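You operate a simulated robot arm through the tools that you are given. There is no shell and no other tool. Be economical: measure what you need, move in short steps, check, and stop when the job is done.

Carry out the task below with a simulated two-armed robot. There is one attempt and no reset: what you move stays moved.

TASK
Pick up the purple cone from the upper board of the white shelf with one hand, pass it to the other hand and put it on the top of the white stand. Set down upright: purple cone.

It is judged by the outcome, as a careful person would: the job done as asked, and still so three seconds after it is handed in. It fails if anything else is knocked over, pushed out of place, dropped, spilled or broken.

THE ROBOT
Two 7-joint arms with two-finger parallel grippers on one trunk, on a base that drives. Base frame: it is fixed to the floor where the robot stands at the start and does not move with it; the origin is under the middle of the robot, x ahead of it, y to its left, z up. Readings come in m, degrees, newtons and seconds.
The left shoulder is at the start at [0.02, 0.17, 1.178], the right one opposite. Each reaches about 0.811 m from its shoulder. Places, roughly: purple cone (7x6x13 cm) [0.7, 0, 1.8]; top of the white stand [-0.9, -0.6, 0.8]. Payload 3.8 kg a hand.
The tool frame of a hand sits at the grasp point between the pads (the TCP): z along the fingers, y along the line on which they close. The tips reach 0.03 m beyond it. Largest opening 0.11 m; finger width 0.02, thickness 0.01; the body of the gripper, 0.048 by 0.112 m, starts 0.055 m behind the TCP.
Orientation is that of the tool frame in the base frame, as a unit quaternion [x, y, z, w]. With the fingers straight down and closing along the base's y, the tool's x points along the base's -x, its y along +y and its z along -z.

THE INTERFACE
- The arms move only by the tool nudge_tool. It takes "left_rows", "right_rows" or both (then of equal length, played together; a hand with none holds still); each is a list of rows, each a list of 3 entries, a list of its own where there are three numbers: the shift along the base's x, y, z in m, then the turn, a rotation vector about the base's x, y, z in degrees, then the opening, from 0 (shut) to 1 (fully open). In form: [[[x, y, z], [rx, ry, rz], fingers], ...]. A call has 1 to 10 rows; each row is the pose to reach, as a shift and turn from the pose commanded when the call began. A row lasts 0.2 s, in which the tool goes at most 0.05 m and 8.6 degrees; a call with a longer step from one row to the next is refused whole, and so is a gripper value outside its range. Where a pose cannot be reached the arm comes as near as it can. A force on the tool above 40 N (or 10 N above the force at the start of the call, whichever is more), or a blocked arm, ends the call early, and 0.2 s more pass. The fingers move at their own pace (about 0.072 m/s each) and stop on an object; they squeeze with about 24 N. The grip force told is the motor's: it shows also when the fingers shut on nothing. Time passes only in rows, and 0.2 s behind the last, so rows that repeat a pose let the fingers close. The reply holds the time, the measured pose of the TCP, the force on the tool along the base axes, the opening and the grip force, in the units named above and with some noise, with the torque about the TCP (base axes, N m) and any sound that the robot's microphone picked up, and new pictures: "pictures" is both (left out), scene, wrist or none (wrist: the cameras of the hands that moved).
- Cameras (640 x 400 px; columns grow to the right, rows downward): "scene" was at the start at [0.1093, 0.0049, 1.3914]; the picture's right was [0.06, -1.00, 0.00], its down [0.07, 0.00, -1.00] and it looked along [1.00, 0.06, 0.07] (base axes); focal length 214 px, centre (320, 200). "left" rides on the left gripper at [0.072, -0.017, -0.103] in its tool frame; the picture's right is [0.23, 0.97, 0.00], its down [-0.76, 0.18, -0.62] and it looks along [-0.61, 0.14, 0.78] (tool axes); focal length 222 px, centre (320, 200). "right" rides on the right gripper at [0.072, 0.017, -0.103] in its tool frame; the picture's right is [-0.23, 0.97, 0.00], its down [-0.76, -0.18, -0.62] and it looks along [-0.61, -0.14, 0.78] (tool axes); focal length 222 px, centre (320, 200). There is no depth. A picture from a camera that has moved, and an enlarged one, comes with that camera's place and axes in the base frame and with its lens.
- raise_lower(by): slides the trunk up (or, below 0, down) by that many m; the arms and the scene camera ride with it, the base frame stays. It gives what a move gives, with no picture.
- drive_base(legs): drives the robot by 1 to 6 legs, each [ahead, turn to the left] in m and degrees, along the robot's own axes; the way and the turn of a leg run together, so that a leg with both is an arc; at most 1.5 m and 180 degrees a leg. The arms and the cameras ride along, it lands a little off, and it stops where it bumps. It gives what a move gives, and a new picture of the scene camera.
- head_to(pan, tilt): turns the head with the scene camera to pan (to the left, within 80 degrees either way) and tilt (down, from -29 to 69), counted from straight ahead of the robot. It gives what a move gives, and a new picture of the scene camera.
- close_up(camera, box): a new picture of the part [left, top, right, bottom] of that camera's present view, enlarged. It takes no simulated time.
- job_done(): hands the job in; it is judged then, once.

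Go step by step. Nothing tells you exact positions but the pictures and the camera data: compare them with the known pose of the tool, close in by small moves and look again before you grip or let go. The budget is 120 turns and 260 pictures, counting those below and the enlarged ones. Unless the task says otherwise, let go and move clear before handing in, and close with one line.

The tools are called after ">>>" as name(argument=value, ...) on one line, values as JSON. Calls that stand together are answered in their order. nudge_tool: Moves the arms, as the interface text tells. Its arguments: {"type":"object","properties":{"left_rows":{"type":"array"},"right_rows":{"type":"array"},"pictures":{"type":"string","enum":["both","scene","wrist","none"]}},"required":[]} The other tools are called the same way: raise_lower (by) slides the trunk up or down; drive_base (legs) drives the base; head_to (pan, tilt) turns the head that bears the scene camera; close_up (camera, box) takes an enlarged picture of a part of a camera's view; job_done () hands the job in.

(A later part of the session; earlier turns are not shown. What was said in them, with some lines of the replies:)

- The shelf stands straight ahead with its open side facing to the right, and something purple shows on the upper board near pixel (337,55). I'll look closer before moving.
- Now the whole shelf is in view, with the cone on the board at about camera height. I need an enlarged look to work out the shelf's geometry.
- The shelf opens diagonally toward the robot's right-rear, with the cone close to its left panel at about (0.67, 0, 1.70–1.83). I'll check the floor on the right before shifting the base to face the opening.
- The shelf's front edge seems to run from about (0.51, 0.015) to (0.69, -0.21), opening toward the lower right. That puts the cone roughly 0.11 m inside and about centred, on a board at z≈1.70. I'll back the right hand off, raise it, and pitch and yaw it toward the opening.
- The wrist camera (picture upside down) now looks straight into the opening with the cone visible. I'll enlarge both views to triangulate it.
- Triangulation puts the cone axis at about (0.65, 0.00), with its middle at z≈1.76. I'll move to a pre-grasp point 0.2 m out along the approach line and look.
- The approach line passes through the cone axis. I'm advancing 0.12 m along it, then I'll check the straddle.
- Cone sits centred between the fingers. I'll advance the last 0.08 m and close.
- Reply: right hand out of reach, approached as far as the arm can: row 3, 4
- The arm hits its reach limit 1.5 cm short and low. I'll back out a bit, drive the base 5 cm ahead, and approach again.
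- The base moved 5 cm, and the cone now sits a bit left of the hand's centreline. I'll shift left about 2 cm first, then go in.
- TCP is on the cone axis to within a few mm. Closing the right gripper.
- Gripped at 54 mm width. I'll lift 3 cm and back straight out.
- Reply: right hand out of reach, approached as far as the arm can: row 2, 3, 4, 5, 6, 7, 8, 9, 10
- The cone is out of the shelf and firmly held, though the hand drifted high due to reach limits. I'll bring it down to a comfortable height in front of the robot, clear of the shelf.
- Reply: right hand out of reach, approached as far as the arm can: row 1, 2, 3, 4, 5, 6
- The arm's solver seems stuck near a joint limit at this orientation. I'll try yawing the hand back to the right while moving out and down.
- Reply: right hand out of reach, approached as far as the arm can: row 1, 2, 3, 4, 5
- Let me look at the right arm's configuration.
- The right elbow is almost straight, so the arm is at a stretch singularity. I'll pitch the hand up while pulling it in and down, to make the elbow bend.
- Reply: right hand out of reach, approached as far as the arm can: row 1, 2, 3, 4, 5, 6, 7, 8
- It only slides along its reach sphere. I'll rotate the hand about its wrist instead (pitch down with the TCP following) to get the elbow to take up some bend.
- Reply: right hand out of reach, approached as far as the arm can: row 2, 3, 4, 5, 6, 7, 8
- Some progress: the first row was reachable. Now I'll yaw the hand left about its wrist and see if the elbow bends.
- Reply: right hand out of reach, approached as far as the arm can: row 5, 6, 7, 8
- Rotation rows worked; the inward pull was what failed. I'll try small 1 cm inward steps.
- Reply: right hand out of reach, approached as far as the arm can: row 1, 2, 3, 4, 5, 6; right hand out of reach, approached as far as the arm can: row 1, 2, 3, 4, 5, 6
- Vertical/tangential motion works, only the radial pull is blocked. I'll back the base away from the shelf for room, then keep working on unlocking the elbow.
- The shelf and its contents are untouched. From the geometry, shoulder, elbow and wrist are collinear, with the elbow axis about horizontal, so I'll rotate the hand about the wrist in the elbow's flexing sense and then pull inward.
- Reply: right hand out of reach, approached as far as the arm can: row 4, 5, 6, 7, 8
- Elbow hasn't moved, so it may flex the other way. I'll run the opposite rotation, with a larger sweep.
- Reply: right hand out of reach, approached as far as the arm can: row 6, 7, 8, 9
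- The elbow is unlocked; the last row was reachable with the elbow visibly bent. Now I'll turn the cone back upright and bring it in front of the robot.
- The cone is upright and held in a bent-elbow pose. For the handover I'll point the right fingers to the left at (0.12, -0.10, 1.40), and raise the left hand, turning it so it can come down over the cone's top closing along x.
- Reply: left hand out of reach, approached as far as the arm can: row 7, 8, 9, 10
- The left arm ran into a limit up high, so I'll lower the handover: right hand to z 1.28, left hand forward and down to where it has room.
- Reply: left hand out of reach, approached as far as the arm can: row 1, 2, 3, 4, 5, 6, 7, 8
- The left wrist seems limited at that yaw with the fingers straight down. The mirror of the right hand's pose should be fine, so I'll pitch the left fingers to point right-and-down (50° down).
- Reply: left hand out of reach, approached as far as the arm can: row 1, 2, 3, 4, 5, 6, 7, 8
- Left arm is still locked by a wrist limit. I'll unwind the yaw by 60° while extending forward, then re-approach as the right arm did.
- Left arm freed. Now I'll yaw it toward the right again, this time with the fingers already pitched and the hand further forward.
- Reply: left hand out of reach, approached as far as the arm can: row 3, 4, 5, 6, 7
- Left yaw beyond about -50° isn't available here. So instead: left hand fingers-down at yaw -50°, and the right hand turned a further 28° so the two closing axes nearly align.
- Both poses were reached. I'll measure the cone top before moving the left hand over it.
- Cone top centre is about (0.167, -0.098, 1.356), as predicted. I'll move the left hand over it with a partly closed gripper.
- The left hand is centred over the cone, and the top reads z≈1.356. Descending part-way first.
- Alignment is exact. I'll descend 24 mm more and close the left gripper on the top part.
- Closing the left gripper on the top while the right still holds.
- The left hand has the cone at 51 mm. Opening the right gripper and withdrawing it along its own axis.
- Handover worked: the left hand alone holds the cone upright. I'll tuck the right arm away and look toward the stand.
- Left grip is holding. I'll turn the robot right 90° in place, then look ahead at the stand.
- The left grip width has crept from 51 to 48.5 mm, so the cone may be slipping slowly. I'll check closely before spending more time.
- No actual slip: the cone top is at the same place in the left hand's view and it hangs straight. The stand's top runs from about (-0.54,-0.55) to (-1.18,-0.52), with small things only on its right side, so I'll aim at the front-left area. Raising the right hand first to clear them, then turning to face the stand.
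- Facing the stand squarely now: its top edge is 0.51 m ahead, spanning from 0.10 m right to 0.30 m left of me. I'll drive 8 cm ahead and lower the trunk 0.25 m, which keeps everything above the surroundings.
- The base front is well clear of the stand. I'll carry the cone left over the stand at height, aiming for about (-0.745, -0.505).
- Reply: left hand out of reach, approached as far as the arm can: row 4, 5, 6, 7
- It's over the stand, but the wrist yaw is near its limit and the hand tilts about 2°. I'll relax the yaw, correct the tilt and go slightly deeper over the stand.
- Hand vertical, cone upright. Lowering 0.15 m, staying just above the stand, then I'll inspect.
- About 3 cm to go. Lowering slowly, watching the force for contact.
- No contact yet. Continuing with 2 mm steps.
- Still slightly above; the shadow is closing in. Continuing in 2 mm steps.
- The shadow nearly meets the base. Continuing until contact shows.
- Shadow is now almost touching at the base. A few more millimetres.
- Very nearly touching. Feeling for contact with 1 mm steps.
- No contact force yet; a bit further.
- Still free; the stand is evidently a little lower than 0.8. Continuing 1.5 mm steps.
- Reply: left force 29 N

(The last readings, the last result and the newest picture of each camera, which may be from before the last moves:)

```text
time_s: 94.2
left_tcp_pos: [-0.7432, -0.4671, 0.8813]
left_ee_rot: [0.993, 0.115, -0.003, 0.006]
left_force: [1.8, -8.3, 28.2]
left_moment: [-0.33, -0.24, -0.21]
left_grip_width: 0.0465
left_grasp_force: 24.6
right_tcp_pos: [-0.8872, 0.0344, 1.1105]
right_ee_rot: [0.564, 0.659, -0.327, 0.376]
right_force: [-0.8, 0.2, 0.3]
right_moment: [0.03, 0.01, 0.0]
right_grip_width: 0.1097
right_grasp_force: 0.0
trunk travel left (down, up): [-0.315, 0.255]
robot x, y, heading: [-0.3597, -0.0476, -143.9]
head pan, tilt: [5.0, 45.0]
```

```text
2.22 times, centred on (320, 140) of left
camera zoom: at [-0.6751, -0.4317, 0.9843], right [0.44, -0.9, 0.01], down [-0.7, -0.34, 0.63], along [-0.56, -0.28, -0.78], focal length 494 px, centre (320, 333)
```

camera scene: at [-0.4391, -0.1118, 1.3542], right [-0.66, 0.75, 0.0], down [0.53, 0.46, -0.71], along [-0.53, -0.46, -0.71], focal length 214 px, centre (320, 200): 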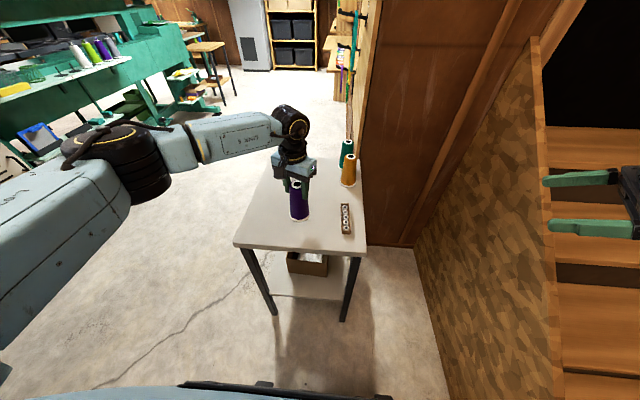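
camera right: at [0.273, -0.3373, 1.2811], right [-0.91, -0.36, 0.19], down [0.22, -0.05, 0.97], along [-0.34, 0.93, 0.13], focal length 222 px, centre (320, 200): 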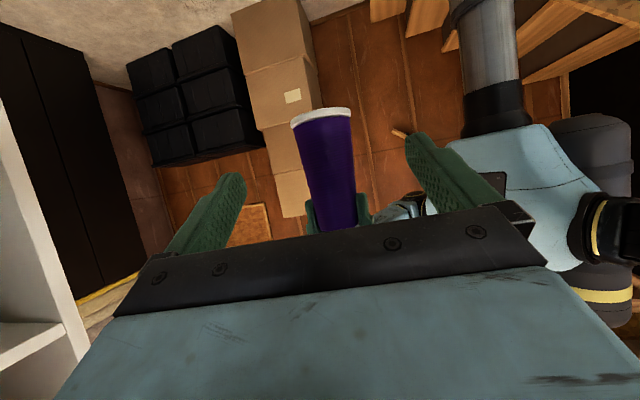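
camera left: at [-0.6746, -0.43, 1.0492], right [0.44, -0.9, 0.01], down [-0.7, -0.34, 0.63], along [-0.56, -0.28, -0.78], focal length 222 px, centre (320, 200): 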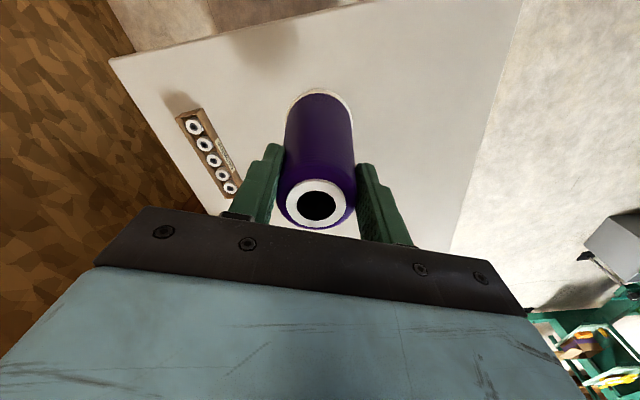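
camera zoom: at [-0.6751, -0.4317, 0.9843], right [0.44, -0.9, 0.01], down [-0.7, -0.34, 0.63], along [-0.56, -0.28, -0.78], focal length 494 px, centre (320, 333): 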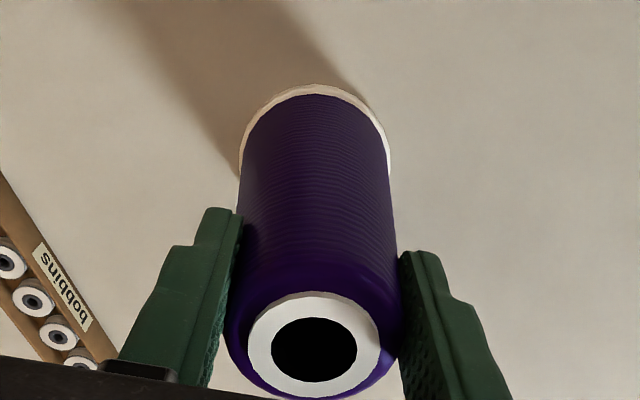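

Contact: 28 N upward. I'll ease up 3.5 mm to unload and check the force before releasing.

>>> nudge_tool(left_rows=[[[0, 0, 0.0015], [0, 0, 0], 0], [[0, 0, 0.003], [0, 0, 0], 0], [[0, 0, 0.0035], [0, 0, 0], 0]], pictures="none")

```text
time_s: 95.0
left_tcp_pos: [-0.7415, -0.4646, 0.8811]
left_ee_rot: [0.993, 0.114, 0.0, 0.004]
left_force: [-1.6, -8.1, 15.7]
left_moment: [-0.48, 0.29, 0.11]
left_grip_width: 0.0464
left_grasp_force: 23.4
right_tcp_pos: [-0.8881, 0.0361, 1.1096]
right_ee_rot: [0.565, 0.658, -0.328, 0.375]
right_force: [0.3, -0.3, 0.5]
right_moment: [-0.01, 0.0, 0.02]
right_grip_width: 0.1099
right_grasp_force: 0.1
trunk travel left (down, up): [-0.315, 0.255]
robot x, y, heading: [-0.3644, -0.044, -143.8]
head pan, tilt: [5.0, 45.0]
```

Still 16 N; easing up a little more.

>>> nudge_tool(left_rows=[[[0, 0, 0.001], [0, 0, 0], 0], [[0, 0, 0.002], [0, 0, 0], 0], [[0, 0, 0.002], [0, 0, 0], 0]], pictures="none")

```text
time_s: 95.8
left_tcp_pos: [-0.7409, -0.4656, 0.8803]
left_ee_rot: [0.994, 0.112, 0.002, 0.003]
left_force: [0.2, -0.5, -2.7]
left_moment: [0.02, -0.03, 0.02]
left_grip_width: 0.0461
left_grasp_force: 23.4
right_tcp_pos: [-0.8884, 0.0345, 1.1091]
right_ee_rot: [0.564, 0.659, -0.326, 0.376]
right_force: [0.2, 0.1, 0.6]
right_moment: [0.02, 0.0, -0.02]
right_grip_width: 0.11
right_grasp_force: 0.1
trunk travel left (down, up): [-0.315, 0.255]
robot x, y, heading: [-0.3643, -0.0461, -144.1]
head pan, tilt: [5.0, 45.0]
```

>>> close_up(camera="scene", box=[285, 200, 345, 245])

>>> nudge_tool(left_rows=[[[0, 0, -0.001], [0, 0, 0], 0], [[0, 0, -0.001], [0, 0, 0], 0]], pictures="none")

```text
8.89 times, centred on (315, 222) of scene
camera zoom: at [-0.4392, -0.1117, 1.354], right [-0.66, 0.75, 0.0], down [0.53, 0.46, -0.71], along [-0.53, -0.46, -0.71], focal length 1906 px, centre (364, 0)
```

zoom: 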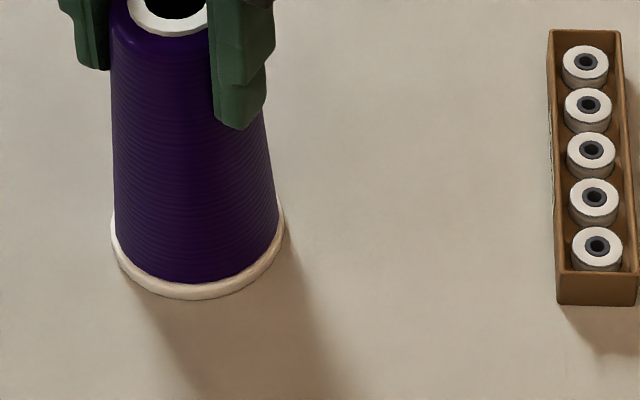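

```text
time_s: 96.4
left_tcp_pos: [-0.7424, -0.4659, 0.8815]
left_ee_rot: [0.994, 0.112, 0.001, 0.004]
left_force: [0.1, 0.3, -1.5]
left_moment: [-0.02, 0.0, 0.0]
left_grip_width: 0.0461
left_grasp_force: 24.0
right_tcp_pos: [-0.8886, 0.0335, 1.1089]
right_ee_rot: [0.565, 0.659, -0.326, 0.375]
right_force: [-0.2, 1.4, 0.1]
right_moment: [0.02, -0.01, 0.01]
right_grip_width: 0.1104
right_grasp_force: 0.1
trunk travel left (down, up): [-0.315, 0.255]
robot x, y, heading: [-0.3623, -0.0461, -143.9]
head pan, tilt: [5.0, 45.0]
```

Force is back to the cone's weight only. I'll lower again in 1 mm steps to find light contact.

>>> nudge_tool(left_rows=[[[0, 0, -0.001], [0, 0, 0], 0], [[0, 0, -0.002], [0, 0, 0], 0], [[0, 0, -0.002], [0, 0, 0], 0]], pictures="none")

>>> close_up(camera="scene", box=[270, 160, 350, 240])

```text
time_s: 97.2
left_tcp_pos: [-0.7416, -0.4651, 0.8803]
left_ee_rot: [0.994, 0.113, -0.002, 0.005]
left_force: [1.7, -1.6, 11.6]
left_moment: [0.13, -0.4, -0.09]
left_grip_width: 0.0463
left_grasp_force: 24.5
right_tcp_pos: [-0.8876, 0.0342, 1.11]
right_ee_rot: [0.565, 0.658, -0.327, 0.375]
right_force: [-0.1, -0.6, -0.2]
right_moment: [-0.01, -0.01, 0.02]
right_grip_width: 0.1099
right_grasp_force: 0.1
trunk travel left (down, up): [-0.315, 0.255]
robot x, y, heading: [-0.3589, -0.0466, -143.8]
head pan, tilt: [5.0, 45.0]
```

```text
5.00 times, centred on (310, 200) of scene
camera zoom: at [-0.4382, -0.1113, 1.3544], right [-0.66, 0.75, 0.0], down [0.53, 0.46, -0.71], along [-0.53, -0.46, -0.71], focal length 1072 px, centre (370, 200)
```

zoom: 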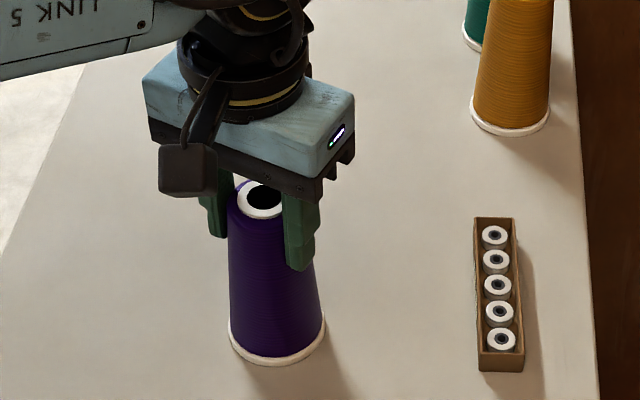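

Light contact (about 12 N) is confirmed. I'll raise 1 mm to unload, then open the fingers gradually.

>>> nudge_tool(left_rows=[[[0, 0, 0.001], [0, 0, 0], 0], [[0, 0, 0.001], [0, 0, 0], 0.46], [[0, 0, 0.001], [0, 0, 0], 0.5], [[0, 0, 0.001], [0, 0, 0], 0.6], [[0, 0, 0.001], [0, 0, 0], 0.7]])

>>> close_up(camera="scene", box=[270, 160, 350, 240])

```text
time_s: 98.4
left_tcp_pos: [-0.7418, -0.4657, 0.8807]
left_ee_rot: [0.994, 0.113, 0.0, 0.004]
left_force: [-0.3, -0.4, 0.0]
left_moment: [0.01, -0.02, -0.01]
left_grip_width: 0.077
left_grasp_force: 0.1
right_tcp_pos: [-0.8894, 0.0334, 1.1097]
right_ee_rot: [0.565, 0.658, -0.327, 0.375]
right_force: [0.2, 0.3, 0.6]
right_moment: [-0.02, 0.02, 0.04]
right_grip_width: 0.1101
right_grasp_force: 0.1
trunk travel left (down, up): [-0.315, 0.255]
robot x, y, heading: [-0.3607, -0.045, -143.8]
head pan, tilt: [5.0, 45.0]
camera scene: at [-0.4392, -0.1118, 1.3542], right [-0.66, 0.75, 0.0], down [0.53, 0.46, -0.71], along [-0.53, -0.46, -0.71], focal length 214 px, centre (320, 200)
camera left: at [-0.6754, -0.4308, 0.9841], right [0.44, -0.9, 0.01], down [-0.7, -0.34, 0.62], along [-0.56, -0.28, -0.78], focal length 222 px, centre (320, 200)
```

scene: 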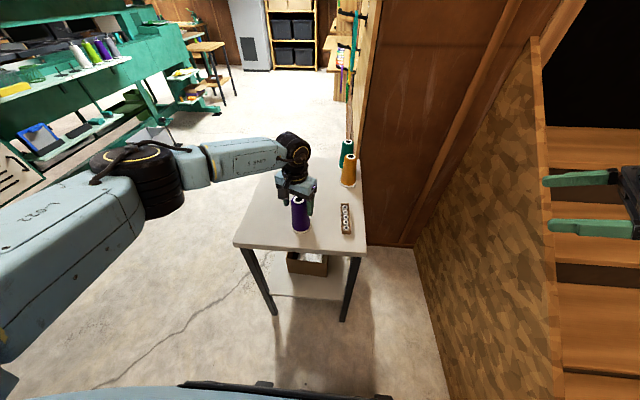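
left: 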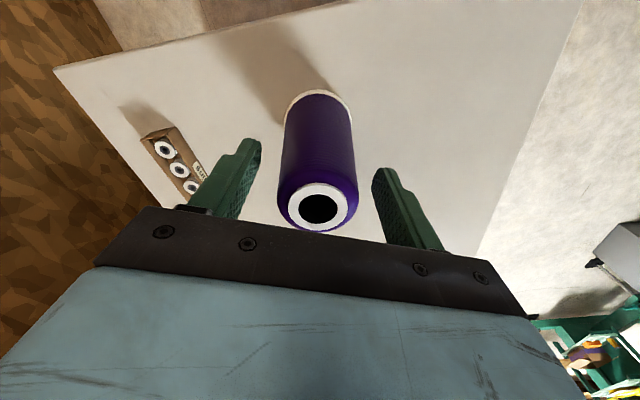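

```text
5.00 times, centred on (310, 200) of scene
camera zoom: at [-0.4392, -0.1118, 1.3542], right [-0.66, 0.75, 0.0], down [0.53, 0.46, -0.71], along [-0.53, -0.46, -0.71], focal length 1072 px, centre (370, 200)
```

zoom: 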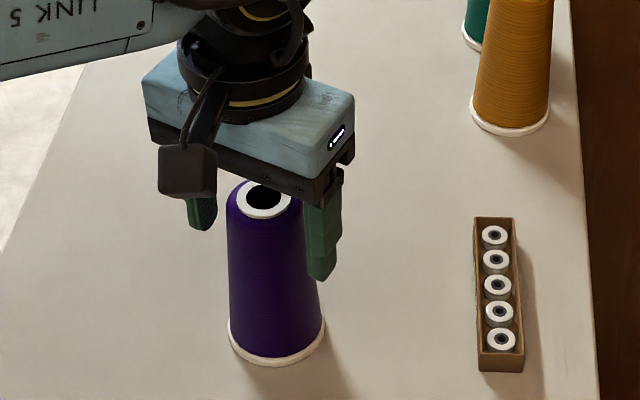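

The cone stands free and upright between the open fingers. I'll lift the hand straight up, well clear of it.

>>> nudge_tool(left_rows=[[[0, 0, 0.015], [0, 0, 0], 0.7], [[0, 0, 0.035], [0, 0, 0], 0.7], [[0, 0, 0.06], [0, 0, 0], 0.7], [[0, 0, 0.09], [0, 0, 0], 0.7], [[0, 0, 0.12], [0, 0, 0], 0.7], [[0, 0, 0.15], [0, 0, 0], 0.7], [[0, 0, 0.18], [0, 0, 0], 0.7]])

>>> close_up(camera="scene", box=[220, 120, 400, 270])

```text
time_s: 100.0
left_tcp_pos: [-0.7421, -0.4652, 1.0599]
left_ee_rot: [0.994, 0.113, 0.001, 0.003]
left_force: [-0.2, -0.8, -0.2]
left_moment: [0.0, 0.01, 0.03]
left_grip_width: 0.077
left_grasp_force: 0.1
right_tcp_pos: [-0.888, 0.0339, 1.1088]
right_ee_rot: [0.565, 0.658, -0.327, 0.376]
right_force: [-0.7, 0.6, -0.7]
right_moment: [0.01, -0.02, -0.01]
right_grip_width: 0.1097
right_grasp_force: 0.0
trunk travel left (down, up): [-0.315, 0.255]
robot x, y, heading: [-0.3644, -0.0458, -143.9]
head pan, tilt: [5.0, 45.0]
camera scene: at [-0.439, -0.1116, 1.3542], right [-0.66, 0.75, 0.0], down [0.53, 0.46, -0.71], along [-0.53, -0.46, -0.71], focal length 214 px, centre (320, 200)
camera left: at [-0.6756, -0.4302, 1.1646], right [0.44, -0.9, 0.01], down [-0.7, -0.34, 0.62], along [-0.56, -0.28, -0.78], focal length 222 px, centre (320, 200)
```

scene: 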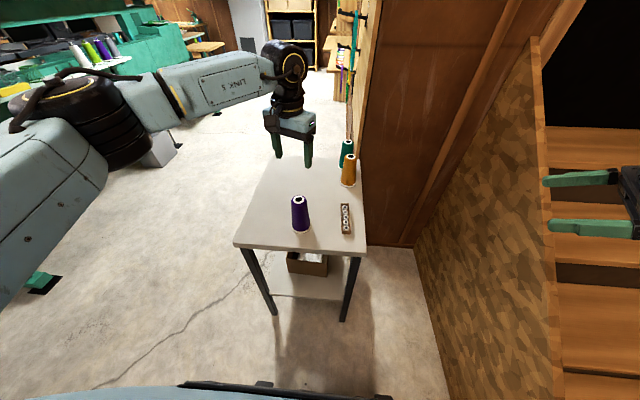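
left: 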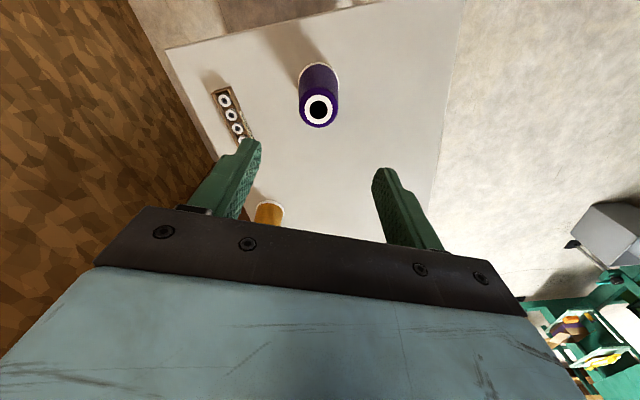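

```text
2.67 times, centred on (310, 195) of scene
camera zoom: at [-0.439, -0.1116, 1.3542], right [-0.66, 0.75, 0.0], down [0.53, 0.46, -0.71], along [-0.53, -0.46, -0.71], focal length 572 px, centre (347, 213)
```

zoom: 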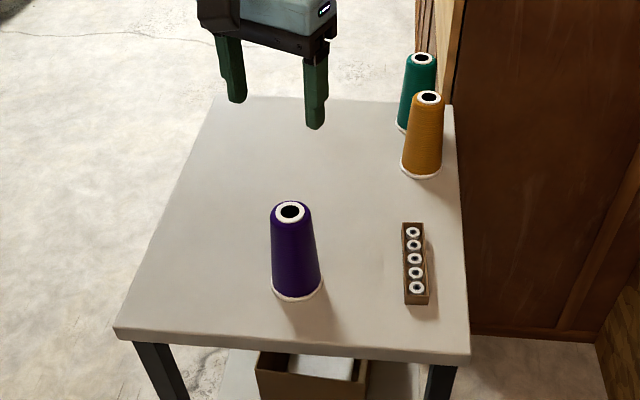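

The purple cone stands upright on the stand, nothing else on it has moved, and both hands are clear, so I'm handing in.

>>> job_done()

```text
The job is handed in.
```

The purple cone is standing upright on top of the white stand. The right hand took it from the shelf and passed it to the left hand, which set it down. The other things on the stand stayed in place, and I saw nothing knocked over on the shelf.
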